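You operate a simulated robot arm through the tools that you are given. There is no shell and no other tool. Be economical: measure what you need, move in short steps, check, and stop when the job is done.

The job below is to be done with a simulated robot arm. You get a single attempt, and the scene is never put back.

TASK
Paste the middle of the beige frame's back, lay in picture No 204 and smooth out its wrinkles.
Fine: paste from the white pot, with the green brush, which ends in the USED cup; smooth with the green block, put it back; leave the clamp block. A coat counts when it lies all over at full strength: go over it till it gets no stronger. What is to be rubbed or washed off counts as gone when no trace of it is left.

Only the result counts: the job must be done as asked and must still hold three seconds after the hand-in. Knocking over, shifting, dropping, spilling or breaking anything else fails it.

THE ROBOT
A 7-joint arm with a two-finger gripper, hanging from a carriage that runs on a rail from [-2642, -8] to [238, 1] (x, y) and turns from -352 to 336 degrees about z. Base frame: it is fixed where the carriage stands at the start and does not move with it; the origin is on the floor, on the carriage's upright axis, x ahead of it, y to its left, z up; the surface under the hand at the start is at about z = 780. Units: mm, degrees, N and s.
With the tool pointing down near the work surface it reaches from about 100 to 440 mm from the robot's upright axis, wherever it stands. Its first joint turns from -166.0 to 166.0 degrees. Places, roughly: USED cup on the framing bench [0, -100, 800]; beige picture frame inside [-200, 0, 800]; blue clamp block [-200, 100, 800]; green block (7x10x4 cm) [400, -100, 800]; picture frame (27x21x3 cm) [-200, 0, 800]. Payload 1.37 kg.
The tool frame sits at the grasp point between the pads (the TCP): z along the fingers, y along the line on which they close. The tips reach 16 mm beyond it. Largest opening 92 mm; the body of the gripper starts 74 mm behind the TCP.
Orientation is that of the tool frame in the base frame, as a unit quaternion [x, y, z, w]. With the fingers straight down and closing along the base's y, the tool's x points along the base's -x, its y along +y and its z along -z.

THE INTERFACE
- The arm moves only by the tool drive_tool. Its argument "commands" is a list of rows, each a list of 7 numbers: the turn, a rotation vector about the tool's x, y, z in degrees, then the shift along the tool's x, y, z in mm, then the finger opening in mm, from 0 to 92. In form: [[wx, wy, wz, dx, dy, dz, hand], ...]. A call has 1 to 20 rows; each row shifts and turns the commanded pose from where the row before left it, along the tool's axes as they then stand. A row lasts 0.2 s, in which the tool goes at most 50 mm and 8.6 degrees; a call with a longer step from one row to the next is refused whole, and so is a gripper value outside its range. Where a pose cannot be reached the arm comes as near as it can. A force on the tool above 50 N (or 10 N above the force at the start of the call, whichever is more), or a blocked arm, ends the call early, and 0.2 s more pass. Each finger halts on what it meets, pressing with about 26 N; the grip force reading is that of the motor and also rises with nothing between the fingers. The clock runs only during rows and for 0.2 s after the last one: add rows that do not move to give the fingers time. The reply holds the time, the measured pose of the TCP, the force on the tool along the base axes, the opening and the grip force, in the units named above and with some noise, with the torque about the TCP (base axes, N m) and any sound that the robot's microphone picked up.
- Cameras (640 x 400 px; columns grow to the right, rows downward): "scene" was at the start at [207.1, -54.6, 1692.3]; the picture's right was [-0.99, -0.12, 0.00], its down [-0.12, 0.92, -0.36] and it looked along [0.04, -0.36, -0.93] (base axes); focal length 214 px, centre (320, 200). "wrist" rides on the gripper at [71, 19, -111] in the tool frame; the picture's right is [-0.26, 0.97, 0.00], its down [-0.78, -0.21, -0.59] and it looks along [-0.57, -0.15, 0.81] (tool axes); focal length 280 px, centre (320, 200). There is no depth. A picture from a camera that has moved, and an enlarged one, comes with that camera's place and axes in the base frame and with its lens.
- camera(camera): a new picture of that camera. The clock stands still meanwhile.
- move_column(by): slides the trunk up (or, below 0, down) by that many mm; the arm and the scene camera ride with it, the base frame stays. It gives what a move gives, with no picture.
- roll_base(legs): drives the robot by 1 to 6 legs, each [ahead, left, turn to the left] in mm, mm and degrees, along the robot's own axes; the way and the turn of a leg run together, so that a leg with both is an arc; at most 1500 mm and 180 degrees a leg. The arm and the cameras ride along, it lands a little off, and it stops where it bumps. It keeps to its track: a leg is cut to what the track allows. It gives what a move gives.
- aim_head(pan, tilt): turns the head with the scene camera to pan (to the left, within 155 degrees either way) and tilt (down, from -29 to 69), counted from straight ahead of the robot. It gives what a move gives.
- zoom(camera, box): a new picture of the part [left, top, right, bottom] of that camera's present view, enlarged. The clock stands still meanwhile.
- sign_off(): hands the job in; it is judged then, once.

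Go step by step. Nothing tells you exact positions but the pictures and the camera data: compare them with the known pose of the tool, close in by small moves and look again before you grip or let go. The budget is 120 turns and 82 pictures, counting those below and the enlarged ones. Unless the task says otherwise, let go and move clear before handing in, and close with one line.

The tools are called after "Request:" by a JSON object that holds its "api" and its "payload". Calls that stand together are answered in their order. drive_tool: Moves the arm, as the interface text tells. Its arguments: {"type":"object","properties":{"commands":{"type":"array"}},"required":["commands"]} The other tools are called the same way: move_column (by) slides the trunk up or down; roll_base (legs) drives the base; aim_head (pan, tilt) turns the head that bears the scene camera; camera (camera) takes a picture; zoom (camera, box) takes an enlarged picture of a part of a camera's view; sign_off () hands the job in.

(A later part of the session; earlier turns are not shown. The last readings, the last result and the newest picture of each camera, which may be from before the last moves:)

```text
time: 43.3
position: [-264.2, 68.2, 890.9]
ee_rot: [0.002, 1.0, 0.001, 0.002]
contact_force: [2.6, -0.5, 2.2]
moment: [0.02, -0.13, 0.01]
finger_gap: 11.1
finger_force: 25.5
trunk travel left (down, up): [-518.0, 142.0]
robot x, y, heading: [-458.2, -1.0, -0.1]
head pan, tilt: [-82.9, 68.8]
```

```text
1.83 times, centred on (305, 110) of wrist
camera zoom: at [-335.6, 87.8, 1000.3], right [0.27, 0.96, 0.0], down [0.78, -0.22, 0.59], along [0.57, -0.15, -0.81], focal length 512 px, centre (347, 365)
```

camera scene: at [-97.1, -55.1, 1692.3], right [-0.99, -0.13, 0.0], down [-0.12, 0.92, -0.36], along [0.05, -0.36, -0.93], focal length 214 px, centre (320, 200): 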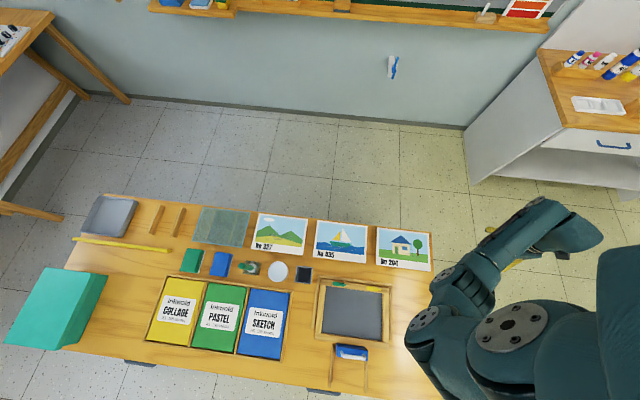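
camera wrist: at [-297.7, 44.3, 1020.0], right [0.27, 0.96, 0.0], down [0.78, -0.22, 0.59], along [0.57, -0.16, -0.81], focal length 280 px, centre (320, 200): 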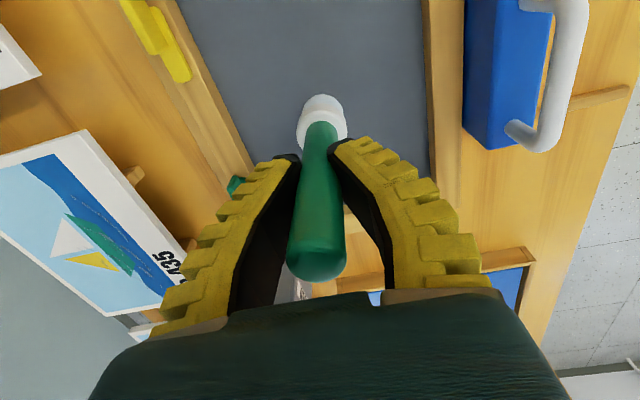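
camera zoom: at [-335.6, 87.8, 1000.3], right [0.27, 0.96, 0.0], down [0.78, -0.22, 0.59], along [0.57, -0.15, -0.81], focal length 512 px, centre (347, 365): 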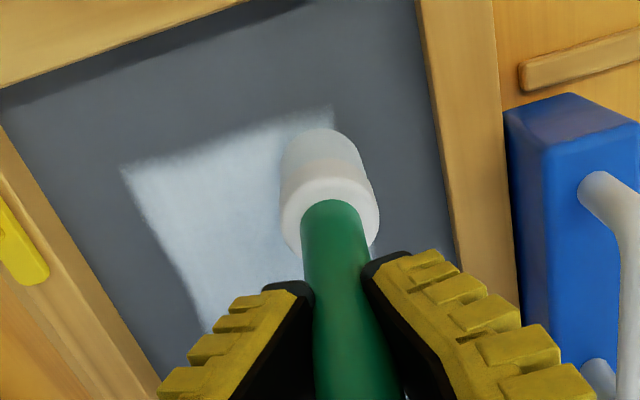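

The -x edge is now bounded. Continuing columns toward +x.

Request:
{"api": "drive_tool", "payload": {"commands": [[0, 0, 0, 0, -24, 0, 0], [0, 0, 0, 0, -24, 0, 0], [0, 0, 0, 0, -24, 0, 0], [0, 0, 0, -16, 0, 0, 0], [0, 0, 0, 0, 24, 0, 0], [0, 0, 0, 0, 24, 0, 0], [0, 0, 0, 0, 24, 0, 0], [0, 0, 0, -16, 0, 0, 0], [0, 0, 0, 0, -24, 0, 0], [0, 0, 0, 0, -24, 0, 0], [0, 0, 0, 0, -24, 0, 0], [0, 0, 0, -16, 0, 0, 0], [0, 0, 0, 0, 24, 0, 0], [0, 0, 0, 0, 24, 0, 0], [0, 0, 0, 0, 24, 0, 0], [0, 0, 0, -16, 0, 0, 0], [0, 0, 0, 0, -24, 0, 0], [0, 0, 0, 0, -24, 0, 0], [0, 0, 0, 0, -24, 0, 0], [0, 0, 0, -16, 0, 0, 0]]}}

Request:
{"api": "drive_tool", "payload": {"commands": [[0, 0, 0, 0, 24, 0, 0], [0, 0, 0, 0, 24, 0, 0], [0, 0, 0, 0, 24, 0, 0], [0, 0, 0, -12, 0, 0, 0], [0, 0, 0, 0, -24, 0, 0], [0, 0, 0, 0, -24, 0, 0], [0, 0, 0, 0, -24, 0, 0], [0, 0, 0, -8, 0, 0, 0], [0, 0, 0, 0, 24, 0, 0], [0, 0, 0, 0, 24, 0, 0], [0, 0, 0, 0, 24, 0, 0], [0, 0, 0, 25, -36, 0, 0], [0, 0, 0, 25, 0, -35, 0], [0, 0, 0, 40, 0, -30, 0], [0, 0, 0, 40, 0, -30, 0], [0, 0, 0, 40, 0, 0, 0]]}}

Request:
{"api": "zoom", "payload": {"camera": "scene", "box": [250, 260, 410, 360]}}

```text
time: 47.5
position: [-186.1, -4.9, 891.1]
ee_rot: [0.002, 1.0, -0.001, -0.001]
contact_force: [0.8, 0.5, 1.2]
moment: [0.02, -0.12, 0.02]
finger_gap: 10.2
finger_force: 26.1
trunk travel left (down, up): [-518.0, 142.0]
robot x, y, heading: [-458.4, -3.8, 0.1]
head pan, tilt: [-82.9, 68.8]
```

```text
time: 50.9
position: [-336.1, 31.7, 988.8]
ee_rot: [0.002, 1.0, 0.0, 0.001]
contact_force: [0.4, -0.2, -0.3]
moment: [-0.08, 0.03, -0.02]
finger_gap: 9.5
finger_force: 26.2
trunk travel left (down, up): [-518.0, 142.0]
robot x, y, heading: [-463.6, 0.6, 0.2]
head pan, tilt: [-82.9, 68.8]
```

```text
4.00 times, centred on (330, 310) of scene
camera zoom: at [-252.9, -56.6, 1692.3], right [-0.99, -0.12, 0.0], down [-0.11, 0.93, -0.36], along [0.04, -0.36, -0.93], focal length 858 px, centre (280, -240)
```

zoom: 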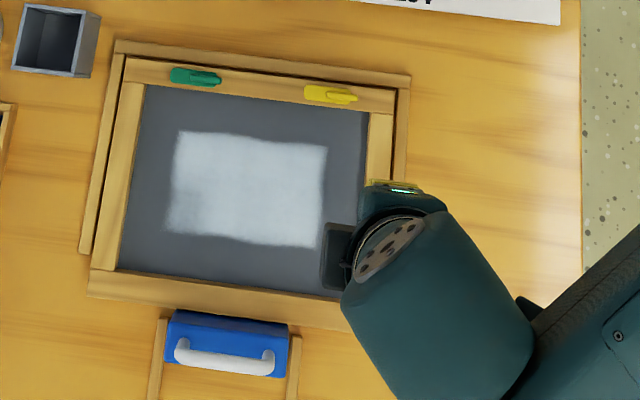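

The rectangle is all covered. I make another full pass along x to reach full strength.

Request:
{"api": "drive_tool", "payload": {"commands": [[0, 0, 0, -18, -19, 30, 0], [0, 0, 0, -18, -19, 30, 0], [0, 0, 0, 0, 0, 30, 0], [0, 0, 0, 0, 0, 8.5, 0], [0, 0, 0, -23, 0, 0, 0], [0, 0, 0, -23, 0, 0, 0], [0, 0, 0, -23, 0, 0, 0], [0, 0, 0, -23, 0, 0, 0], [0, 0, 0, -23, 0, 0, 0], [0, 0, 0, -20, 0, 0, 0], [0, 0, 0, 0, 14, 0, 0], [0, 0, 0, 23, 0, 0, 0], [0, 0, 0, 23, 0, 0, 0], [0, 0, 0, 23, 0, 0, 0], [0, 0, 0, 23, 0, 0, 0], [0, 0, 0, 23, 0, 0, 0], [0, 0, 0, 20, 0, 0, 0], [0, 0, 0, 0, 14, 0, 0]]}}

Request:
{"api": "drive_tool", "payload": {"commands": [[0, 0, 0, -23, 0, 0, 0], [0, 0, 0, -23, 0, 0, 0], [0, 0, 0, -23, 0, 0, 0], [0, 0, 0, -23, 0, 0, 0], [0, 0, 0, -23, 0, 0, 0], [0, 0, 0, -20, 0, 0, 0], [0, 0, 0, 0, 14, 0, 0], [0, 0, 0, 23, 0, 0, 0], [0, 0, 0, 23, 0, 0, 0], [0, 0, 0, 23, 0, 0, 0], [0, 0, 0, 23, 0, 0, 0], [0, 0, 0, 23, 0, 0, 0], [0, 0, 0, 20, 0, 0, 0], [0, 0, 0, 0, 14, 0, 0]]}}

Request:
{"api": "drive_tool", "payload": {"commands": [[0, 0, 0, -23, 0, 0, 0], [0, 0, 0, -23, 0, 0, 0], [0, 0, 0, -23, 0, 0, 0], [0, 0, 0, -23, 0, 0, 0], [0, 0, 0, -23, 0, 0, 0], [0, 0, 0, -20, 0, 0, 0], [0, 0, 0, 0, 14, 0, 0], [0, 0, 0, 23, 0, 0, 0], [0, 0, 0, 23, 0, 0, 0], [0, 0, 0, 23, 0, 0, 0], [0, 0, 0, 23, 0, 0, 0], [0, 0, 0, 23, 0, 0, 0], [0, 0, 0, 20, 0, 0, 0], [0, 0, 0, 0, -32, -30, 0], [0, 0, 0, 20, 0, -40, 0], [0, 0, 0, 20, 0, -30, 0]]}}

Request:
{"api": "zoom", "payload": {"camera": "scene", "box": [250, 260, 410, 360]}}

```text
time: 54.7
position: [-301.2, 22.7, 887.5]
ee_rot: [0.002, 1.0, -0.001, -0.002]
contact_force: [0.7, -4.0, 10.3]
moment: [-0.48, 0.04, 0.09]
finger_gap: 10.3
finger_force: 25.6
trunk travel left (down, up): [-518.0, 142.0]
robot x, y, heading: [-458.4, -0.6, -0.2]
head pan, tilt: [-82.9, 68.8]
```

```text
time: 57.7
position: [-298.0, 49.2, 887.6]
ee_rot: [0.002, 1.0, 0.0, 0.001]
contact_force: [0.6, -2.5, 5.4]
moment: [-0.22, 0.07, 0.0]
finger_gap: 10.7
finger_force: 25.9
trunk travel left (down, up): [-518.0, 142.0]
robot x, y, heading: [-460.5, -0.8, -0.2]
head pan, tilt: [-82.9, 68.8]
```

```text
time: 61.1
position: [-341.8, 28.2, 989.2]
ee_rot: [0.001, 1.0, 0.0, 0.0]
contact_force: [0.6, 0.3, -1.2]
moment: [-0.03, 0.02, 0.01]
finger_gap: 10.4
finger_force: 25.9
trunk travel left (down, up): [-518.0, 142.0]
robot x, y, heading: [-463.3, -3.4, -0.1]
head pan, tilt: [-82.9, 68.8]
```

```text
4.00 times, centred on (330, 310) of scene
camera zoom: at [-253.0, -56.7, 1692.3], right [-0.99, -0.12, 0.0], down [-0.11, 0.93, -0.36], along [0.04, -0.36, -0.93], focal length 858 px, centre (280, -240)
```

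zoom: 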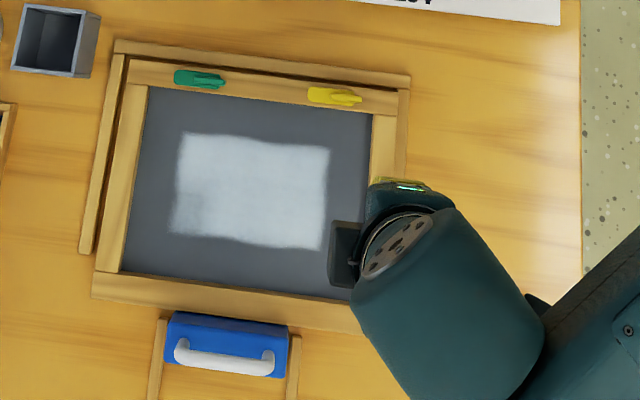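

The coat is nearly full; only the +x/+y corner looks slightly weaker. (The frame has crept a few mm, so I use lighter pressure.) I retouch that corner.

Request:
{"api": "drive_tool", "payload": {"commands": [[0, 0, 0, -40, 5, 0, 0], [0, 0, 0, -40, 5, 0, 0], [0, 0, 0, -40, 5, 20, 0], [0, 0, 0, -36, 0, 25, 0], [0, 0, 0, 0, 0, 30, 0], [0, 0, 0, 0, 0, 23.5, 0], [0, 0, 0, 0, 15, 0, 0], [0, 0, 0, 0, 15, 0, 0], [0, 0, 0, -10, 0, 0, 0], [0, 0, 0, 0, -15, 0, 0], [0, 0, 0, 0, -15, 0, 0], [0, 0, 0, 0, -10, 0, 0], [0, 0, 0, -8, 0, 0, 0], [0, 0, 0, 0, 20, 0, 0], [0, 0, 0, 0, 20, 0, 0], [0, 0, 0, -6, 0, 0, 0], [0, 0, 0, 0, -20, 0, 0], [0, 0, 0, 0, -20, 0, 0]]}}

Request:
{"api": "drive_tool", "payload": {"commands": [[0, 0, 0, 12, 0, 0, 0], [0, 0, 0, 0, 20, 0, 0], [0, 0, 0, 0, 20, 0, 0], [0, 0, 0, -8, 0, 0, 0], [0, 0, 0, 0, -20, 0, 0], [0, 0, 0, 0, -20, 0, 0], [0, 0, 0, 0, -20, 0, 0], [0, 0, 0, 10, 0, 0, 0], [0, 0, 0, 0, 20, 0, 0], [0, 0, 0, 0, 20, 0, 0], [0, 0, 0, 0, 20, 0, 0], [0, 0, 0, 0, -20, -35, 0], [0, 0, 0, 35, -10, -35, 0], [0, 0, 0, 40, 0, -30, 0], [0, 0, 0, 45, 0, 0, 0], [0, 0, 0, 40, 0, 0, 0]]}}

Request:
{"api": "zoom", "payload": {"camera": "scene", "box": [250, 260, 410, 360]}}

```text
time: 64.9
position: [-159.1, 37.1, 888.3]
ee_rot: [0.002, 1.0, 0.0, 0.0]
contact_force: [-0.6, -0.4, -0.8]
moment: [-0.02, -0.01, -0.01]
finger_gap: 10.1
finger_force: 26.4
trunk travel left (down, up): [-518.0, 142.0]
robot x, y, heading: [-459.3, -1.7, -0.2]
head pan, tilt: [-82.9, 68.8]
```

```text
refused: row 13 steps farther than a row can; nothing moved
```

```text
4.00 times, centred on (330, 310) of scene
camera zoom: at [-253.1, -56.7, 1692.3], right [-0.99, -0.12, 0.0], down [-0.11, 0.93, -0.36], along [0.04, -0.36, -0.93], focal length 858 px, centre (280, -240)
```

zoom: 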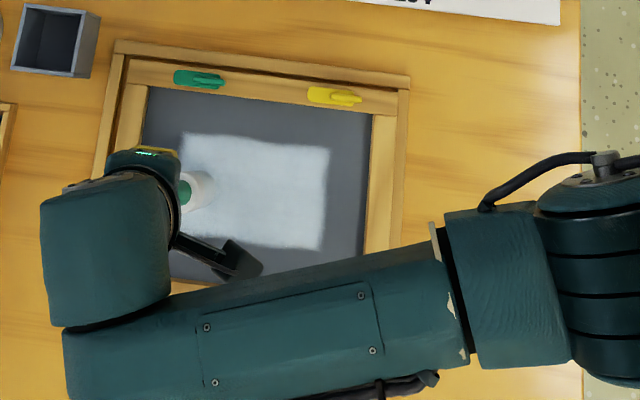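

Request:
{"api": "drive_tool", "payload": {"commands": [[0, 0, 0, 12, 0, 1.5, 0], [0, 0, 0, 0, 20, 0, 0], [0, 0, 0, 0, 18, 0, 0], [0, 0, 0, -8, 0, 0, 0], [0, 0, 0, 0, -20, 0, 0], [0, 0, 0, 0, -20, 0, 0], [0, 0, 0, 0, -20, 0, 0], [0, 0, 0, 12, 0, 0, 0], [0, 0, 0, 0, 20, 0, 0], [0, 0, 0, 0, 20, 0, 0], [0, 0, 0, 0, 20, 0, 0]]}}

Request:
{"api": "drive_tool", "payload": {"commands": [[0, 0, 0, -12, -18, 0, 0], [0, 0, 0, 0, -18, 0, 0], [0, 0, 0, 0, -18, 0, 0], [0, 0, 0, 0, 30, 0, 0], [0, 0, 0, 0, -20, -35, 0], [0, 0, 0, 30, -10, -35, 0], [0, 0, 0, 38, 0, -30, 0], [0, 0, 0, 45, 0, 0, 0], [0, 0, 0, 40, 0, 0, 0]]}}

Request:
{"api": "zoom", "payload": {"camera": "scene", "box": [250, 260, 410, 360]}}

```text
time: 67.3
position: [-175.9, 74.7, 886.3]
ee_rot: [0.003, 1.0, 0.0, 0.0]
contact_force: [-0.6, 0.8, -1.0]
moment: [0.0, 0.02, 0.02]
finger_gap: 12.0
finger_force: 25.8
trunk travel left (down, up): [-518.0, 142.0]
robot x, y, heading: [-459.2, -1.3, -0.0]
head pan, tilt: [-82.9, 68.8]
```

```text
time: 69.3
position: [-317.2, 18.0, 987.3]
ee_rot: [0.002, 1.0, 0.001, 0.001]
contact_force: [0.8, 0.7, 0.5]
moment: [-0.04, 0.05, 0.0]
finger_gap: 11.6
finger_force: 26.2
trunk travel left (down, up): [-518.0, 142.0]
robot x, y, heading: [-457.8, -1.1, -0.3]
head pan, tilt: [-82.9, 68.8]
```

```text
4.00 times, centred on (330, 310) of scene
camera zoom: at [-252.9, -56.7, 1692.4], right [-0.99, -0.12, 0.0], down [-0.11, 0.93, -0.36], along [0.04, -0.36, -0.93], focal length 858 px, centre (280, -240)
```

zoom: 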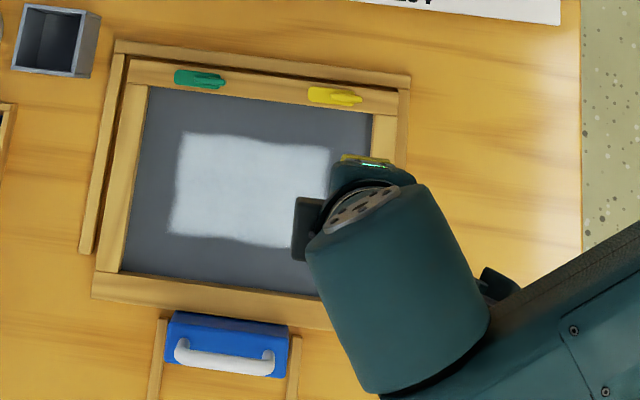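

Request:
{"api": "drive_tool", "payload": {"commands": [[0, 0, 0, 30, -20, 0, 0], [0, 0, 0, 30, -20, 0, 0]]}}

Request:
{"api": "zoom", "payload": {"camera": "scene", "box": [285, 285, 341, 325]}}

```text
time: 69.9
position: [-381.4, -18.2, 986.8]
ee_rot: [0.002, 1.0, 0.002, 0.0]
contact_force: [-0.4, 0.5, -0.6]
moment: [-0.03, 0.01, 0.02]
finger_gap: 11.7
finger_force: 26.1
trunk travel left (down, up): [-518.0, 142.0]
robot x, y, heading: [-459.3, -4.4, -0.1]
head pan, tilt: [-82.9, 68.8]
```

```text
10.00 times, centred on (313, 305) of scene
camera zoom: at [-253.0, -56.6, 1692.4], right [-0.99, -0.12, 0.0], down [-0.11, 0.93, -0.36], along [0.04, -0.36, -0.93], focal length 2145 px, centre (390, -850)
```

zoom: 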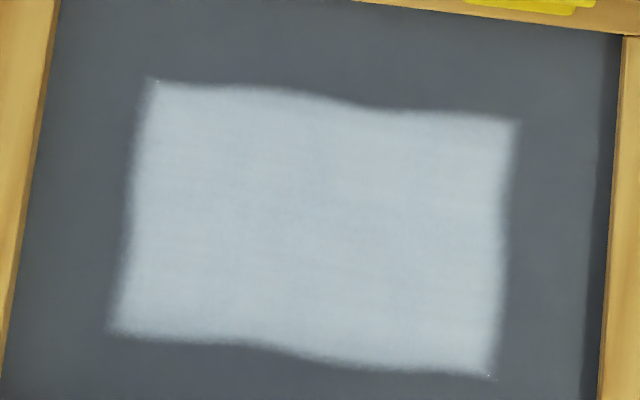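

The coat is uniform. Now the brush goes to the USED cup near (-33,-78): carriage forward, then look from above.

Request:
{"api": "roll_base", "payload": {"legs": [[210, 0, 0]]}}

Request:
{"api": "drive_tool", "payload": {"commands": [[0, 0, 0, -35, -15, 0, 0], [0, 0, 0, -35, -15, 0, 0], [0, 0, 0, -35, -15, 0, 0], [0, 0, 0, -32, -15, 0, 0]]}}

Request:
{"api": "camera", "payload": {"camera": "wrist"}}

```text
time: 71.5
position: [-172.9, -18.9, 986.0]
ee_rot: [0.0, 1.0, 0.0, 0.0]
contact_force: [0.0, 0.1, 0.1]
moment: [0.0, -0.01, 0.02]
finger_gap: 11.3
finger_force: 25.4
trunk travel left (down, up): [-518.0, 142.0]
robot x, y, heading: [-249.5, 0.4, -0.0]
head pan, tilt: [-82.9, 68.8]
```

```text
time: 72.5
position: [-35.0, -78.2, 987.8]
ee_rot: [0.0, 1.0, 0.001, 0.0]
contact_force: [-0.9, 0.0, -0.6]
moment: [0.01, -0.03, 0.0]
finger_gap: 11.1
finger_force: 25.4
trunk travel left (down, up): [-518.0, 142.0]
robot x, y, heading: [-249.1, -2.5, -0.1]
head pan, tilt: [-82.9, 68.8]
```

```text
38 pictures are left
camera wrist: at [-105.0, -58.4, 1097.6], right [0.26, 0.97, 0.0], down [0.78, -0.21, 0.59], along [0.57, -0.15, -0.81], focal length 280 px, centre (320, 200)
```

wrist: 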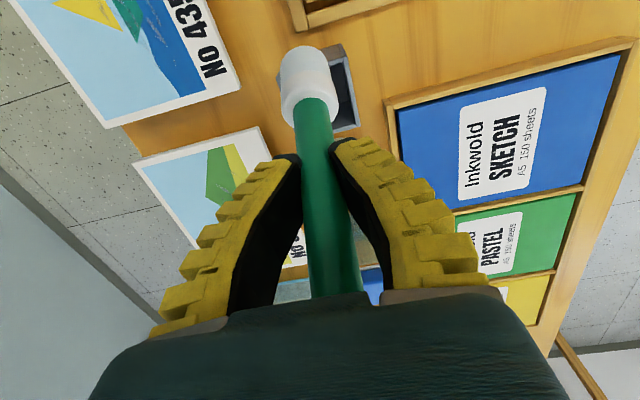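

The brush has tilted about 22° in the grip (tip toward -x). I tilt the tool to make it upright again and check over the cup.

Request:
{"api": "drive_tool", "payload": {"commands": [[0, -7.5, 0, 0, 0, 0, 0], [0, -7.5, 0, 0, 0, 0, 0], [0, -7, 0, 0, 0, 0, 0]]}}

Request:
{"api": "camera", "payload": {"camera": "wrist"}}

Request:
{"api": "zoom", "payload": {"camera": "scene", "box": [180, 220, 340, 320]}}

```text
time: 73.3
position: [-33.1, -78.3, 987.0]
ee_rot: [0.0, 0.982, 0.0, 0.191]
contact_force: [0.5, -0.4, -1.1]
moment: [-0.03, 0.02, 0.01]
finger_gap: 11.2
finger_force: 25.9
trunk travel left (down, up): [-518.0, 142.0]
robot x, y, heading: [-245.8, 2.7, -0.0]
head pan, tilt: [-82.9, 68.8]
```

```text
37 pictures are left
camera wrist: at [-141.6, -59.0, 1062.6], right [0.24, 0.96, 0.1], down [0.5, -0.21, 0.84], along [0.83, -0.15, -0.53], focal length 280 px, centre (320, 200)
```

wrist: 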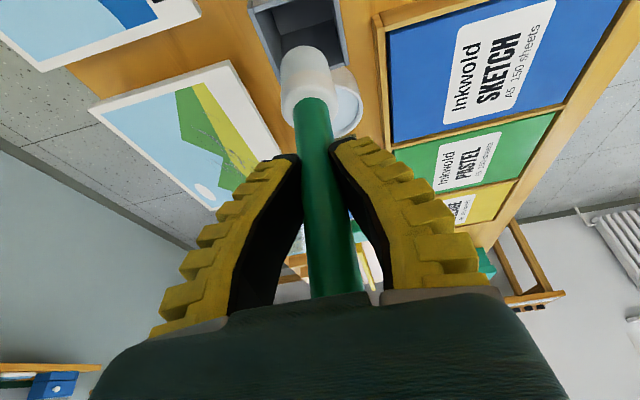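

```text
4.00 times, centred on (260, 270) of scene
camera zoom: at [-43.7, -55.5, 1692.4], right [-0.99, -0.12, 0.0], down [-0.12, 0.92, -0.36], along [0.04, -0.36, -0.93], focal length 858 px, centre (560, -80)
```

zoom: 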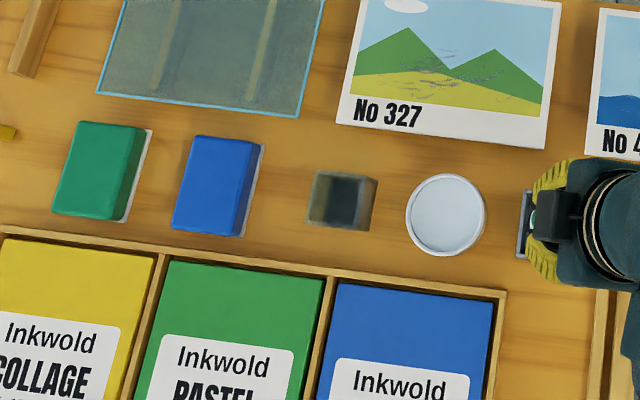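

Brush is now upright with tip at about (-34,-79), above the cup (rim ≈ z 858). Lowering it vertically into the cup.

Request:
{"api": "drive_tool", "payload": {"commands": [[0, 0, 0, 7.5, 0, 18.5, 0], [0, 0, 0, 7.5, 0, 18.5, 0], [0, 0, 0, 5.6, 0, 13.9, 0], [0, 0, 0, 0, 0, 0, 0]]}}

Request:
{"api": "camera", "payload": {"camera": "wrist"}}

```text
time: 74.3
position: [-34.6, -78.0, 932.6]
ee_rot: [0.0, 0.981, 0.0, 0.192]
contact_force: [-0.2, -0.6, -0.7]
moment: [0.0, 0.01, -0.02]
finger_gap: 11.2
finger_force: 26.2
trunk travel left (down, up): [-518.0, 142.0]
robot x, y, heading: [-250.7, -2.0, 0.0]
head pan, tilt: [-82.9, 68.8]
```

```text
35 pictures are left
camera wrist: at [-141.4, -59.0, 1008.0], right [0.24, 0.96, 0.1], down [0.5, -0.21, 0.84], along [0.83, -0.15, -0.54], focal length 280 px, centre (320, 200)
```

wrist: 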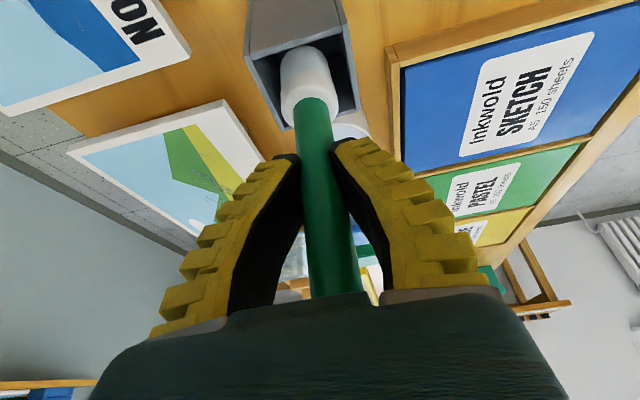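

The tip is inside the cup mouth, centred. Continue down and release.

Request:
{"api": "drive_tool", "payload": {"commands": [[0, 0, 0, 5.6, 0, 13.9, 0], [0, 0, 0, 5.6, 0, 13.9, 0], [0, 0, 0, 3, 0, 7.4, 0], [0, 0, 0, 0, 0, 0, 0]]}}

```text
time: 75.3
position: [-34.2, -79.7, 893.7]
ee_rot: [0.0, 0.982, -0.001, 0.191]
contact_force: [0.9, 0.1, 0.0]
moment: [-0.03, -0.03, -0.01]
finger_gap: 10.9
finger_force: 25.9
trunk travel left (down, up): [-518.0, 142.0]
robot x, y, heading: [-250.1, -1.3, 0.1]
head pan, tilt: [-82.9, 68.8]
```

Request:
{"api": "drive_tool", "payload": {"commands": [[0, 0, 0, 1, 0, 2.5, 0], [0, 0, 0, 0, 0, 0, 14], [0, 0, 0, 0, 0, 0, 22], [0, 0, 0, 0, 0, 0, 40], [0, 0, 0, 0, 0, 0, 60], [0, 0, 0, 0, 0, 0, 80], [0, 0, 0, 0, 0, 0, 91], [0, 0, 0, 0, 0, 0, 91]]}}

Request:
{"api": "camera", "payload": {"camera": "wrist"}}

```text
time: 77.1
position: [-34.9, -79.8, 890.8]
ee_rot: [0.0, 0.982, 0.0, 0.191]
contact_force: [0.0, 0.3, -0.4]
moment: [-0.01, 0.02, -0.03]
finger_gap: 91.0
finger_force: 0.1
trunk travel left (down, up): [-518.0, 142.0]
robot x, y, heading: [-250.0, 1.2, 0.2]
head pan, tilt: [-82.9, 68.8]
```

```text
34 pictures are left
camera wrist: at [-140.7, -59.1, 965.9], right [0.24, 0.96, 0.1], down [0.5, -0.21, 0.84], along [0.83, -0.15, -0.54], focal length 280 px, centre (320, 200)
```

wrist: 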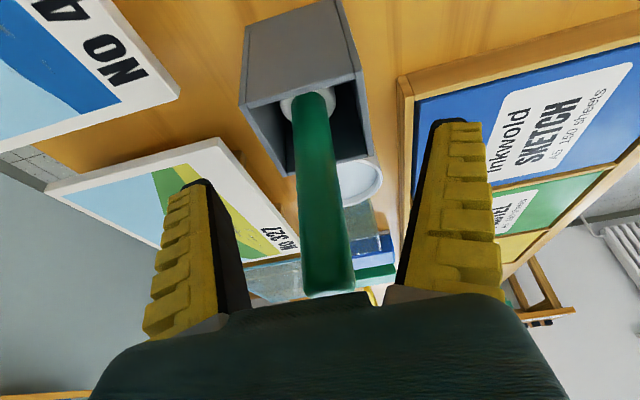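

The brush stands in the USED cup. I withdraw straight up, then roll back beyond the bench's -x end for the picture.

Request:
{"api": "drive_tool", "payload": {"commands": [[0, 0, 0, -6, 0, -14, 91], [0, 0, 0, -9.4, 0, -23.2, 91], [0, 0, 0, -9.4, 0, -23.2, 91], [0, 0, 0, -9.4, 0, -23.2, 91], [0, 0, 0, -9.4, 0, -23.2, 91], [0, 0, 0, -9.4, 0, -23.2, 91], [0, 0, 0, -9.4, 0, -23.2, 91], [0, 0, 0, -9.4, 0, -23.2, 91]]}}

Request:
{"api": "roll_base", "payload": {"legs": [[-620, 0, 0]]}}

Request:
{"api": "drive_tool", "payload": {"commands": [[0, -8, 0, 0, -20, 0, 91], [0, -8, 0, 0, -20, 0, 91], [0, -8, 0, 0, -20, 0, 91], [0, -8, 0, 0, -20, 0, 91], [0, -8, 0, 0, -20, 0, 91], [0, -8, 0, 0, -20, 0, 91], [0, -8, 0, 0, -20, 0, 91], [0, -8, 0, 0, -10, 0, 91], [0, -4, 0, 0, 0, 0, 91]]}}

```text
time: 78.9
position: [-35.8, -78.4, 1080.9]
ee_rot: [0.0, 0.982, 0.0, 0.19]
contact_force: [0.3, -0.3, 0.5]
moment: [-0.02, -0.01, -0.02]
finger_gap: 91.1
finger_force: 0.1
trunk travel left (down, up): [-518.0, 142.0]
robot x, y, heading: [-249.7, -2.8, -0.1]
head pan, tilt: [-82.9, 68.8]
```

```text
time: 82.4
position: [-665.2, -80.5, 1080.6]
ee_rot: [0.0, 0.982, 0.0, 0.191]
contact_force: [0.5, 0.0, 0.1]
moment: [0.02, 0.01, 0.0]
finger_gap: 90.9
finger_force: 0.1
trunk travel left (down, up): [-518.0, 142.0]
robot x, y, heading: [-881.2, -3.8, 0.0]
head pan, tilt: [-82.9, 68.8]
```

```text
time: 84.4
position: [-666.4, -229.8, 1079.6]
ee_rot: [0.0, 0.707, 0.0, 0.707]
contact_force: [0.6, -0.2, -0.2]
moment: [-0.02, -0.01, 0.02]
finger_gap: 91.0
finger_force: 0.2
trunk travel left (down, up): [-518.0, 142.0]
robot x, y, heading: [-877.9, -0.8, -0.2]
head pan, tilt: [-82.9, 68.8]
```

Request:
{"api": "drive_tool", "payload": {"commands": [[0, 0, 8.2, 0, 0, 0, 91], [0, 0, 8.2, 0, 0, 0, 91], [0, 0, 8.2, 0, 0, 0, 91], [0, 0, 8.2, 0, 0, 0, 91], [0, 0, 8.2, 0, 0, 0, 91], [0, 0, 8.2, 0, 0, 0, 91], [0, 0, 8.2, 0, 0, 0, 91], [0, 0, 8.2, 0, 0, 0, 91], [0, 0, 8.2, 0, 0, 0, 91], [0, 0, 8.2, 0, 0, 0, 91], [0, 0, 8, 0, 0, 0, 91]]}}

Request:
{"api": "move_column", "payload": {"by": -230}}

Request:
{"api": "camera", "payload": {"camera": "wrist"}}

Request:
{"api": "camera", "payload": {"camera": "scene"}}

```text
time: 86.8
position: [-666.2, -231.4, 1080.0]
ee_rot: [0.5, 0.499, 0.501, 0.499]
contact_force: [-0.2, 0.5, -0.5]
moment: [-0.01, -0.01, 0.01]
finger_gap: 91.0
finger_force: 0.0
trunk travel left (down, up): [-518.0, 142.0]
robot x, y, heading: [-878.6, -2.2, 0.0]
head pan, tilt: [-82.9, 68.8]
```

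```text
time: 89.3
position: [-666.2, -230.7, 849.3]
ee_rot: [0.5, 0.5, 0.499, 0.501]
contact_force: [-0.3, 0.1, -0.5]
moment: [0.0, 0.04, 0.01]
finger_gap: 91.2
finger_force: 0.1
trunk travel left (down, up): [-288.0, 372.0]
robot x, y, heading: [-883.1, 1.1, -0.1]
head pan, tilt: [-82.9, 68.8]
```

```text
33 pictures are left
camera wrist: at [-775.7, -160.2, 868.5], right [0.0, -0.26, 0.97], down [-0.59, -0.78, -0.21], along [0.81, -0.57, -0.15], focal length 280 px, centre (320, 200)
```

wrist: 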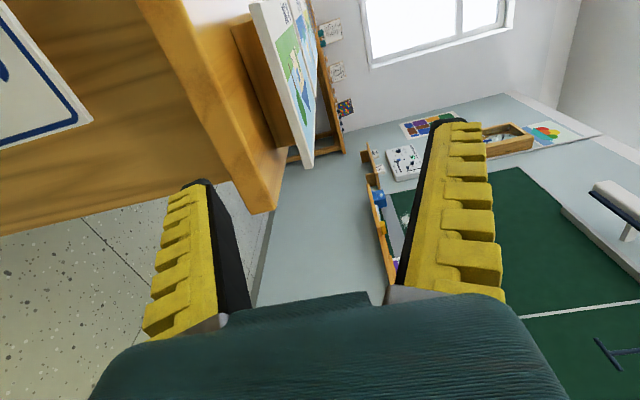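

```text
32 pictures are left
camera scene: at [-673.7, -57.2, 1462.4], right [-0.99, -0.12, 0.0], down [-0.12, 0.92, -0.36], along [0.05, -0.36, -0.93], focal length 214 px, centre (320, 200)
```

scene: 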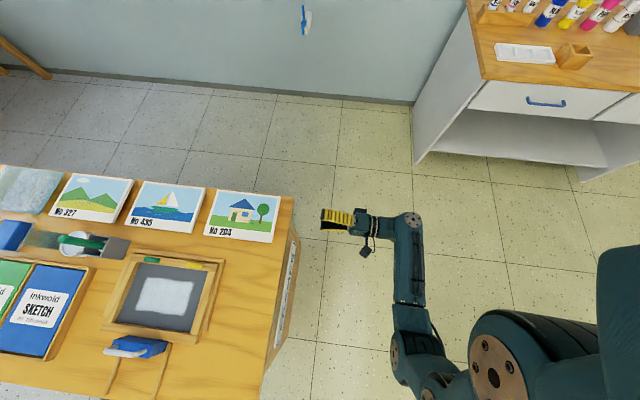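

The panel edge sits at about z 817–828, y centre ≈ -229, edge x≈-515. I narrow the fingers to 46 mm, centre on z≈822 and approach.

Request:
{"api": "drive_tool", "payload": {"commands": [[0, 0, 0, 0, -27, 0, 46], [0, 0, 0, 0, 0, 0, 46], [0, 0, 0, 0, 0, 0, 46], [0, 0, 0, 0, 0, 40, 46], [0, 0, 0, 0, 0, 40, 46], [0, 0, 0, 0, 0, 25, 46], [0, 0, 0, 0, 0, 0, 46]]}}

Request:
{"api": "camera", "payload": {"camera": "wrist"}}

```text
time: 90.9
position: [-559.8, -234.0, 823.5]
ee_rot: [0.5, 0.5, 0.5, 0.5]
contact_force: [0.1, -0.1, -0.2]
moment: [-0.01, 0.0, -0.05]
finger_gap: 49.1
finger_force: 1.5
trunk travel left (down, up): [-288.0, 372.0]
robot x, y, heading: [-883.4, -0.1, -0.2]
head pan, tilt: [-82.9, 68.8]
```

```text
31 pictures are left
camera wrist: at [-670.4, -162.3, 842.2], right [0.0, -0.26, 0.96], down [-0.59, -0.78, -0.21], along [0.81, -0.57, -0.15], focal length 280 px, centre (320, 200)
```

wrist: 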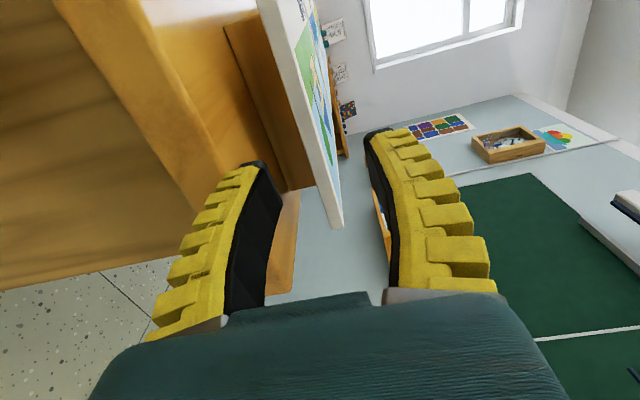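

Request:
{"api": "drive_tool", "payload": {"commands": [[0, 0, 0, 0, 0, 27, 46], [0, 0, 0, 0, 0, 27, 46], [0, 0, 0, 0, 0, 0, 46]]}}

Request:
{"api": "camera", "payload": {"camera": "wrist"}}

```text
time: 91.4
position: [-536.5, -234.8, 820.0]
ee_rot: [0.505, 0.501, 0.494, 0.5]
contact_force: [-53.9, 4.9, 21.2]
moment: [0.03, 1.89, 0.36]
finger_gap: 39.9
finger_force: 0.1
trunk travel left (down, up): [-288.0, 372.0]
robot x, y, heading: [-884.2, -4.8, 0.2]
head pan, tilt: [-82.9, 68.8]
stopped in row 2: the force on the tool passed its limit at 68 N (the readings are from after the stop); the commanded pose is now the measured one
```

```text
30 pictures are left
camera wrist: at [-644.9, -162.9, 839.6], right [0.01, -0.26, 0.97], down [-0.6, -0.77, -0.2], along [0.8, -0.58, -0.16], focal length 280 px, centre (320, 200)
```

wrist: 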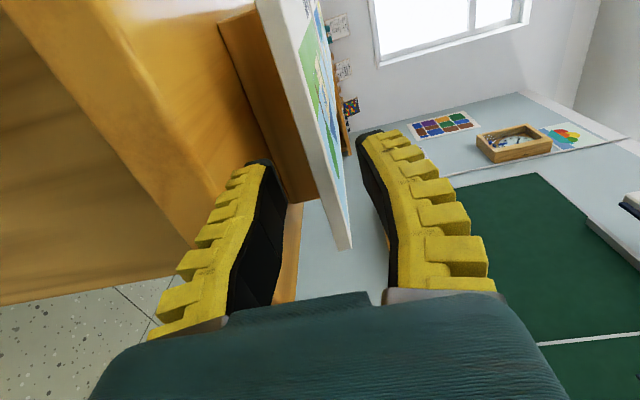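

The lower finger caught the bench edge (bench is higher than assumed). I back off, narrow the gap to 28 mm and recheck.

Request:
{"api": "drive_tool", "payload": {"commands": [[0, 0, 0, 0, 0, -20, 46], [0, 0, 0, 0, 3, -20, 46], [0, 0, 0, 0, 0, 0, 28], [0, 0, 0, 0, 0, 0, 28], [0, 0, 0, 0, 0, 0, 28]]}}

Request:
{"api": "zoom", "payload": {"camera": "wrist", "box": [180, 0, 500, 300]}}

```text
time: 92.6
position: [-561.9, -236.6, 825.1]
ee_rot: [0.502, 0.499, 0.498, 0.501]
contact_force: [0.0, -0.2, -0.3]
moment: [0.0, -0.04, 0.01]
finger_gap: 31.6
finger_force: 2.4
trunk travel left (down, up): [-288.0, 372.0]
robot x, y, heading: [-881.9, 1.9, 0.0]
head pan, tilt: [-82.9, 68.8]
```

```text
1.33 times, centred on (340, 150) of wrist
camera zoom: at [-671.8, -164.2, 844.7], right [0.0, -0.26, 0.97], down [-0.59, -0.78, -0.21], along [0.8, -0.57, -0.16], focal length 374 px, centre (293, 267)
```

zoom: 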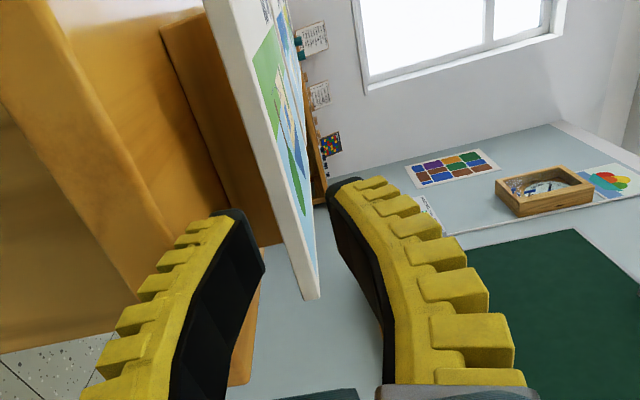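

Request:
{"api": "drive_tool", "payload": {"commands": [[0, 0, 0, 0, -4, 0, 25], [0, 0, 0, 0, 0, 10, 25], [0, 0, 0, 0, 0, 10, 25], [0, 0, 0, 0, 0, 8, 25]]}}

Request:
{"api": "zoom", "payload": {"camera": "wrist", "box": [180, 0, 500, 300]}}

```text
time: 93.6
position: [-533.4, -235.9, 822.6]
ee_rot: [0.502, 0.5, 0.497, 0.501]
contact_force: [0.3, -0.2, -0.5]
moment: [0.0, -0.03, -0.01]
finger_gap: 29.0
finger_force: 3.0
trunk travel left (down, up): [-288.0, 372.0]
robot x, y, heading: [-881.9, -2.3, -0.1]
head pan, tilt: [-82.9, 68.8]
```

```text
1.33 times, centred on (340, 150) of wrist
camera zoom: at [-642.4, -163.6, 840.7], right [0.0, -0.26, 0.97], down [-0.59, -0.78, -0.21], along [0.8, -0.57, -0.16], focal length 374 px, centre (293, 267)
```

zoom: 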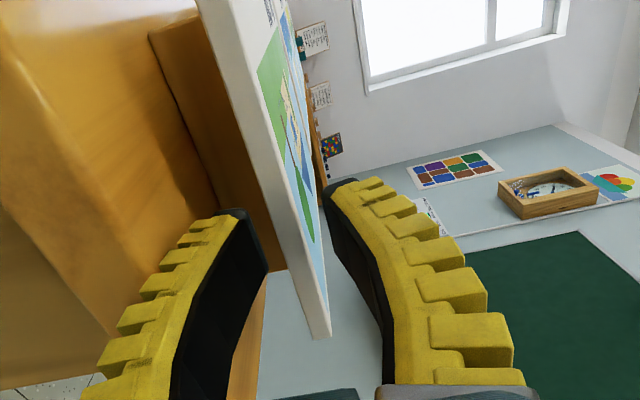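

Request:
{"api": "drive_tool", "payload": {"commands": [[0, 0, 0, 0, -3, 0, 25], [0, 0, 0, 0, 0, 9, 25], [0, 0, 0, 0, 0, 9, 25], [0, 0, 0, 0, 0, 9, 25]]}}

```text
time: 94.6
position: [-512.9, -235.5, 816.5]
ee_rot: [0.503, 0.5, 0.497, 0.5]
contact_force: [-32.6, 3.1, 17.2]
moment: [0.24, 1.73, 0.29]
finger_gap: 25.2
finger_force: 1.3
trunk travel left (down, up): [-288.0, 372.0]
robot x, y, heading: [-883.5, -5.8, 0.3]
head pan, tilt: [-82.9, 68.8]
```

Contact again at about -33 N. I look before moving further.

Request:
{"api": "zoom", "payload": {"camera": "wrist", "box": [180, 0, 500, 300]}}

Request:
{"api": "zoom", "payload": {"camera": "scene", "box": [180, 170, 340, 270]}}

```text
1.33 times, centred on (340, 150) of wrist
camera zoom: at [-623.5, -162.7, 837.0], right [0.0, -0.26, 0.97], down [-0.6, -0.78, -0.21], along [0.8, -0.57, -0.16], focal length 374 px, centre (293, 267)
```

zoom: 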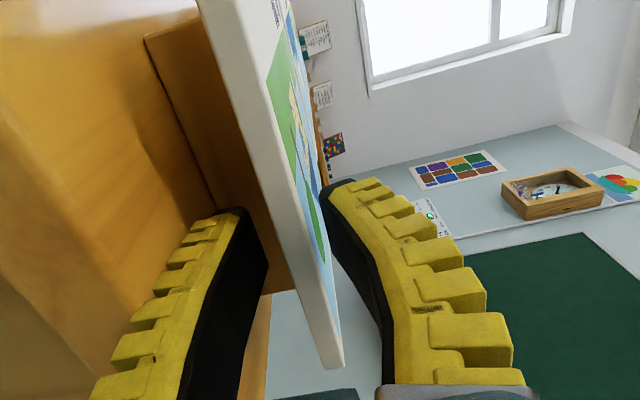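

```text
4.00 times, centred on (260, 220) of scene
camera zoom: at [-678.7, -57.4, 1461.7], right [-0.99, -0.12, 0.0], down [-0.12, 0.93, -0.36], along [0.04, -0.36, -0.93], focal length 858 px, centre (560, 120)
```

zoom: 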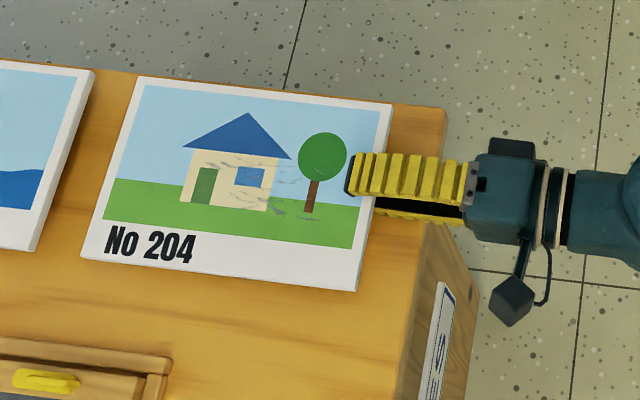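

The flaring finger base rubs the bench edge. I back off, pitch the tool ~12° downward for clearance and try again.

Request:
{"api": "drive_tool", "payload": {"commands": [[0, 0, 0, 0, 0, -15, 25], [0, 0, 0, 0, 0, -17, 25], [6, 0, 0, 0, 0, 0, 34], [6, 0, 0, 0, 0, 0, 34], [0, 0, 0, 0, 0, 0, 34]]}}

Request:
{"api": "zoom", "payload": {"camera": "wrist", "box": [180, 0, 500, 300]}}

```text
time: 95.8
position: [-538.6, -234.2, 819.1]
ee_rot: [0.552, 0.549, 0.442, 0.446]
contact_force: [0.9, -0.4, -0.7]
moment: [0.03, -0.05, 0.03]
finger_gap: 37.9
finger_force: 2.5
trunk travel left (down, up): [-288.0, 372.0]
robot x, y, heading: [-881.2, -2.3, -0.0]
head pan, tilt: [-82.9, 68.8]
```

```text
1.33 times, centred on (340, 150) of wrist
camera zoom: at [-642.1, -162.7, 860.5], right [0.2, -0.26, 0.94], down [-0.63, -0.78, -0.08], along [0.75, -0.57, -0.32], focal length 374 px, centre (293, 267)
```

zoom: 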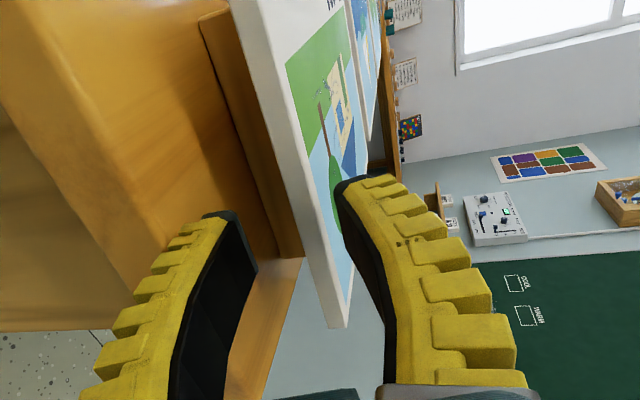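

Request:
{"api": "drive_tool", "payload": {"commands": [[0, 0, 0, 0, 1.98, 9.3, 34], [0, 0, 0, 0, 1.98, 9.3, 34], [0, 0, 0, 0, 1.98, 9.3, 34], [0, 0, 0, 0, 1.98, 9.3, 34], [0, 0, 0, 0, 0, 0, 34]]}}

Request:
{"api": "zoom", "payload": {"camera": "wrist", "box": [180, 0, 500, 300]}}

```text
time: 97.0
position: [-500.4, -234.0, 819.8]
ee_rot: [0.552, 0.549, 0.442, 0.445]
contact_force: [0.2, -0.2, 0.0]
moment: [0.03, -0.05, -0.01]
finger_gap: 37.6
finger_force: 2.7
trunk travel left (down, up): [-288.0, 372.0]
robot x, y, heading: [-881.7, -3.2, -0.3]
head pan, tilt: [-82.9, 68.8]
```

```text
1.33 times, centred on (340, 150) of wrist
camera zoom: at [-604.0, -162.2, 861.1], right [0.2, -0.26, 0.94], down [-0.62, -0.78, -0.08], along [0.75, -0.57, -0.32], focal length 374 px, centre (293, 267)
```

zoom: 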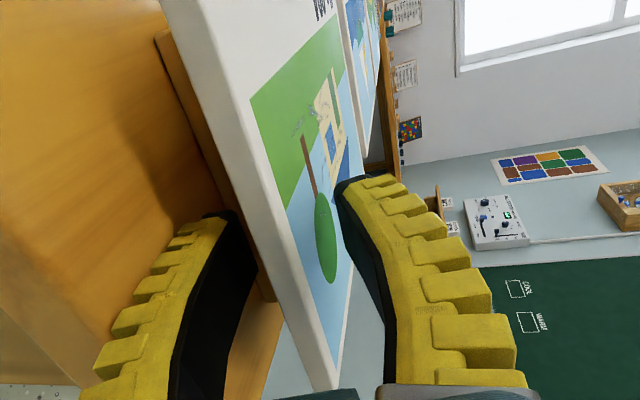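

No contact, about 27 mm overlap. Closing on the panel.

Request:
{"api": "drive_tool", "payload": {"commands": [[0, 0, 0, 0, 0, 0, 22], [0, 0, 0, 0, 0, 0, 14], [0, 0, 0, 0, 0, 0, 5], [0, 0, 0, 0, 0, 0, 0], [0, 0, 0, 0, 0, 0, 0]]}}

```text
time: 98.2
position: [-499.6, -234.2, 820.5]
ee_rot: [0.551, 0.549, 0.443, 0.446]
contact_force: [-1.5, -0.3, 3.9]
moment: [0.06, -0.15, 0.0]
finger_gap: 6.0
finger_force: 25.8
trunk travel left (down, up): [-288.0, 372.0]
robot x, y, heading: [-880.7, -1.8, -0.2]
head pan, tilt: [-82.9, 68.8]
```

Gripped. Lifting straight up in small steps.

Request:
{"api": "drive_tool", "payload": {"commands": [[0, 0, 0, 0, 4.9, -1, 0], [0, 0, 0, 0, 9.8, -2.1, 0], [0, 0, 0, 0, 14.7, -3.1, 0], [0, 0, 0, 0, 19.6, -4.2, 0], [0, 0, 0, 0, 19.6, -4.2, 0], [0, 0, 0, 0, 0, 0, 0]]}}

Request:
{"api": "camera", "payload": {"camera": "scene"}}

Request:
{"api": "camera", "payload": {"camera": "wrist"}}

```text
time: 99.6
position: [-500.3, -234.9, 889.7]
ee_rot: [0.551, 0.549, 0.443, 0.445]
contact_force: [0.7, -0.5, -0.5]
moment: [-0.01, 0.06, 0.01]
finger_gap: 5.9
finger_force: 26.2
trunk travel left (down, up): [-288.0, 372.0]
robot x, y, heading: [-881.4, -0.6, 0.1]
head pan, tilt: [-82.9, 68.8]
```

```text
23 pictures are left
camera scene: at [-674.6, -57.5, 1462.3], right [-0.99, -0.12, 0.0], down [-0.11, 0.93, -0.36], along [0.04, -0.36, -0.93], focal length 214 px, centre (320, 200)
```

scene: 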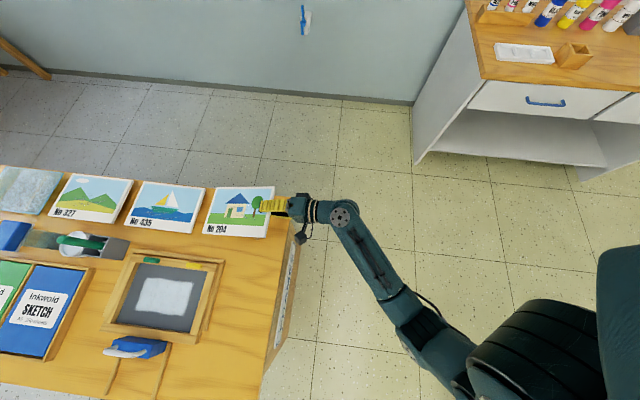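

```text
22 pictures are left
camera wrist: at [-604.3, -163.5, 930.2], right [0.2, -0.26, 0.94], down [-0.62, -0.78, -0.08], along [0.75, -0.57, -0.32], focal length 280 px, centre (320, 200)
```

wrist: 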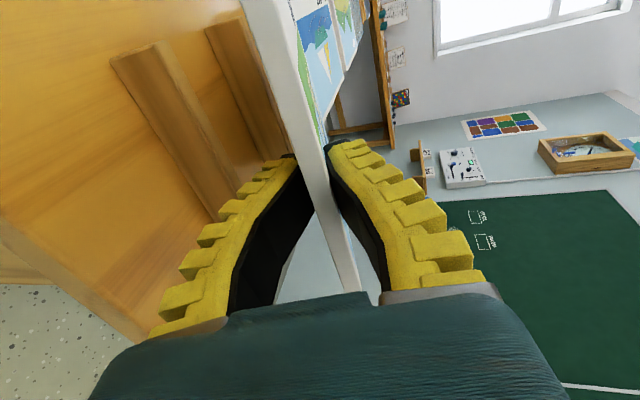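

The panel is held. I raise a bit more, move it to the frame's y, then roll forward.

Request:
{"api": "drive_tool", "payload": {"commands": [[0, 0, 0, 0, 19.6, -4.2, 0], [0, 0, 0, 20, 19.6, -4.2, 0], [0, 0, 0, 30, 0, 0, 0], [0, 0, 0, 30, 0, 0, 0], [0, 0, 0, 30, 0, 0, 0], [0, 0, 0, 30, 0, 0, 0], [0, 0, 0, 30, 0, 0, 0], [0, 0, 0, 30, 0, 0, 0], [0, 0, 0, 30, 0, 0, 0], [0, 0, 0, 28, 0, 0, 0]]}}

Request:
{"api": "roll_base", "payload": {"legs": [[170, 0, 0]]}}

Request:
{"api": "zoom", "payload": {"camera": "scene", "box": [150, 220, 390, 370]}}

```text
time: 101.8
position: [-499.6, 24.4, 930.0]
ee_rot: [0.551, 0.549, 0.442, 0.447]
contact_force: [0.1, -1.3, -0.9]
moment: [-0.02, 0.06, -0.02]
finger_gap: 6.2
finger_force: 26.2
trunk travel left (down, up): [-288.0, 372.0]
robot x, y, heading: [-883.5, -3.5, -0.1]
head pan, tilt: [-82.9, 68.8]
```

```text
time: 103.3
position: [-325.2, 27.7, 929.1]
ee_rot: [0.549, 0.55, 0.445, 0.445]
contact_force: [0.5, -1.1, -1.4]
moment: [0.01, 0.06, -0.02]
finger_gap: 5.8
finger_force: 26.3
trunk travel left (down, up): [-288.0, 372.0]
robot x, y, heading: [-710.2, -4.6, 0.4]
head pan, tilt: [-82.9, 68.8]
```

```text
2.67 times, centred on (270, 295) of scene
camera zoom: at [-500.9, -55.4, 1462.4], right [-0.99, -0.13, 0.0], down [-0.12, 0.92, -0.36], along [0.05, -0.36, -0.93], focal length 572 px, centre (453, -53)
```

zoom: 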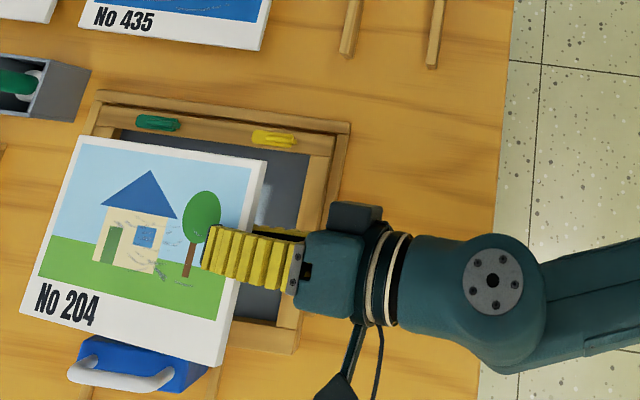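

Panel and opening are both visible: I need about +8 mm in x and -6.5 mm in y, then descend. I go down 60 mm and check.

Request:
{"api": "drive_tool", "payload": {"commands": [[0, 0, 0, -6.5, 1.7, 7.8, 0], [0, 0, 0, 0, -19.6, 4.2, 0], [0, 0, 0, 0, -19.6, 4.2, 0], [0, 0, 0, 0, -14.7, 3.1, 0], [0, 0, 0, 0, -4.9, 1, 0], [0, 0, 0, 0, 0, 0, 0]]}}

Request:
{"api": "zoom", "payload": {"camera": "scene", "box": [150, 240, 310, 365]}}

```text
time: 104.7
position: [-316.4, 20.7, 876.9]
ee_rot: [0.549, 0.551, 0.445, 0.444]
contact_force: [1.1, 0.1, -0.6]
moment: [0.0, 0.07, -0.01]
finger_gap: 6.1
finger_force: 26.0
out of reach, approached as far as the arm can: row 4, 5
trunk travel left (down, up): [-288.0, 372.0]
robot x, y, heading: [-708.4, 0.8, 0.5]
head pan, tilt: [-82.9, 68.8]
```

```text
3.20 times, centred on (230, 302) of scene
camera zoom: at [-501.1, -55.4, 1462.3], right [-0.99, -0.13, 0.0], down [-0.12, 0.92, -0.36], along [0.05, -0.36, -0.93], focal length 686 px, centre (608, -128)
```

zoom: 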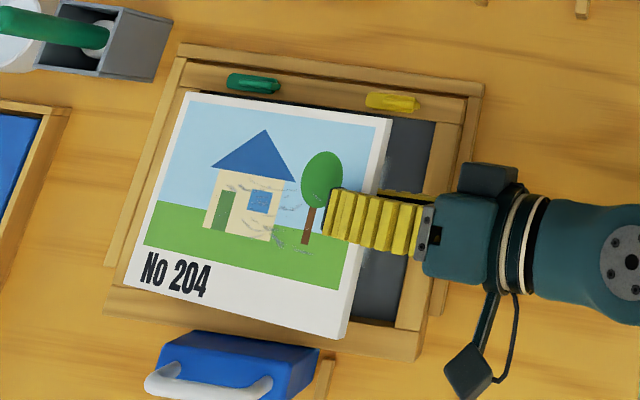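

Request:
{"api": "drive_tool", "payload": {"commands": [[0, 0, 0, 1, -1, -4.9, 0], [0, 0, 0, 0, 0, 0, 0]]}}

Request:
{"api": "move_column", "payload": {"by": -28}}

Request:
{"api": "zoom", "payload": {"camera": "scene", "box": [150, 240, 310, 365]}}

```text
time: 105.3
position: [-321.2, 21.4, 880.6]
ee_rot: [0.55, 0.551, 0.443, 0.444]
contact_force: [-0.8, 0.8, -0.2]
moment: [0.01, 0.07, 0.01]
finger_gap: 5.9
finger_force: 25.7
trunk travel left (down, up): [-288.0, 372.0]
robot x, y, heading: [-707.6, -1.3, 0.4]
head pan, tilt: [-82.9, 68.8]
```

```text
time: 106.0
position: [-321.0, 21.3, 852.4]
ee_rot: [0.55, 0.551, 0.444, 0.444]
contact_force: [0.3, 0.1, -0.8]
moment: [0.02, 0.07, 0.0]
finger_gap: 6.1
finger_force: 26.0
trunk travel left (down, up): [-260.0, 400.0]
robot x, y, heading: [-712.1, -2.3, 0.6]
head pan, tilt: [-82.9, 68.8]
```

```text
3.20 times, centred on (230, 302) of scene
camera zoom: at [-501.1, -55.4, 1434.3], right [-0.99, -0.13, 0.0], down [-0.12, 0.92, -0.36], along [0.05, -0.36, -0.93], focal length 686 px, centre (608, -128)
```

zoom: 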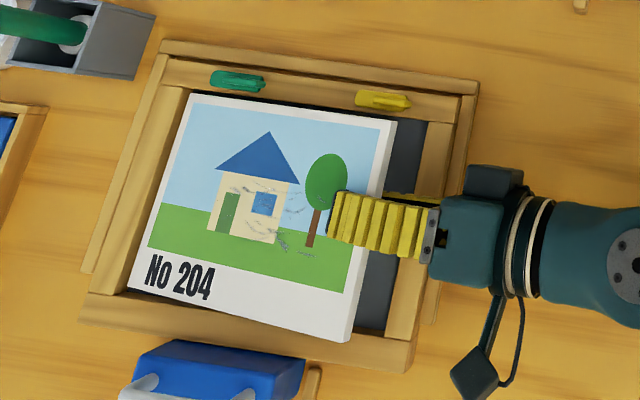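

Far edge is just inside the opening on all sides. Lowering until the far edge touches.

Request:
{"api": "move_column", "payload": {"by": -10}}

Request:
{"api": "move_column", "payload": {"by": -6}}

```text
time: 106.6
position: [-320.0, 21.0, 841.7]
ee_rot: [0.549, 0.551, 0.445, 0.443]
contact_force: [-0.3, -1.1, -0.3]
moment: [0.02, 0.0, 0.03]
finger_gap: 6.1
finger_force: 26.2
trunk travel left (down, up): [-250.0, 410.0]
robot x, y, heading: [-705.5, 0.3, 0.4]
head pan, tilt: [-82.9, 68.8]
```

```text
time: 107.2
position: [-320.8, 21.7, 835.6]
ee_rot: [0.55, 0.55, 0.444, 0.444]
contact_force: [-0.4, -0.5, -0.8]
moment: [0.02, 0.04, 0.0]
finger_gap: 6.0
finger_force: 26.1
trunk travel left (down, up): [-244.0, 416.0]
robot x, y, heading: [-706.2, -0.5, 0.4]
head pan, tilt: [-82.9, 68.8]
```

Request:
{"api": "move_column", "payload": {"by": -4}}

Request:
{"api": "zoom", "payload": {"camera": "scene", "box": [150, 240, 310, 365]}}

```text
time: 107.7
position: [-321.0, 21.3, 833.3]
ee_rot: [0.549, 0.551, 0.445, 0.444]
contact_force: [-6.4, -0.2, 8.4]
moment: [0.0, 0.54, 0.01]
finger_gap: 6.0
finger_force: 25.5
trunk travel left (down, up): [-240.0, 420.0]
robot x, y, heading: [-706.7, -4.2, 0.5]
head pan, tilt: [-82.9, 68.8]
```

```text
3.20 times, centred on (230, 302) of scene
camera zoom: at [-501.6, -55.4, 1414.4], right [-0.99, -0.13, 0.0], down [-0.12, 0.92, -0.36], along [0.05, -0.36, -0.93], focal length 686 px, centre (608, -128)
```

zoom: 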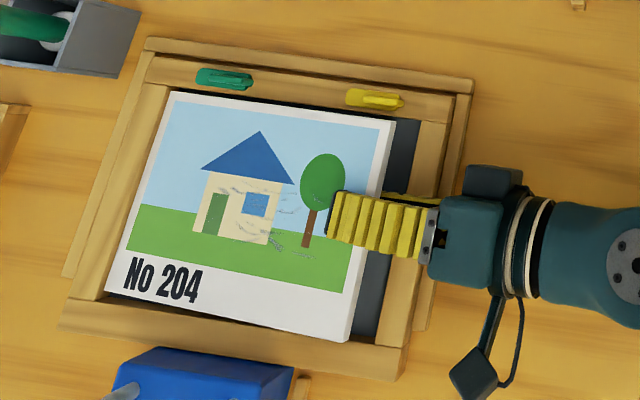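

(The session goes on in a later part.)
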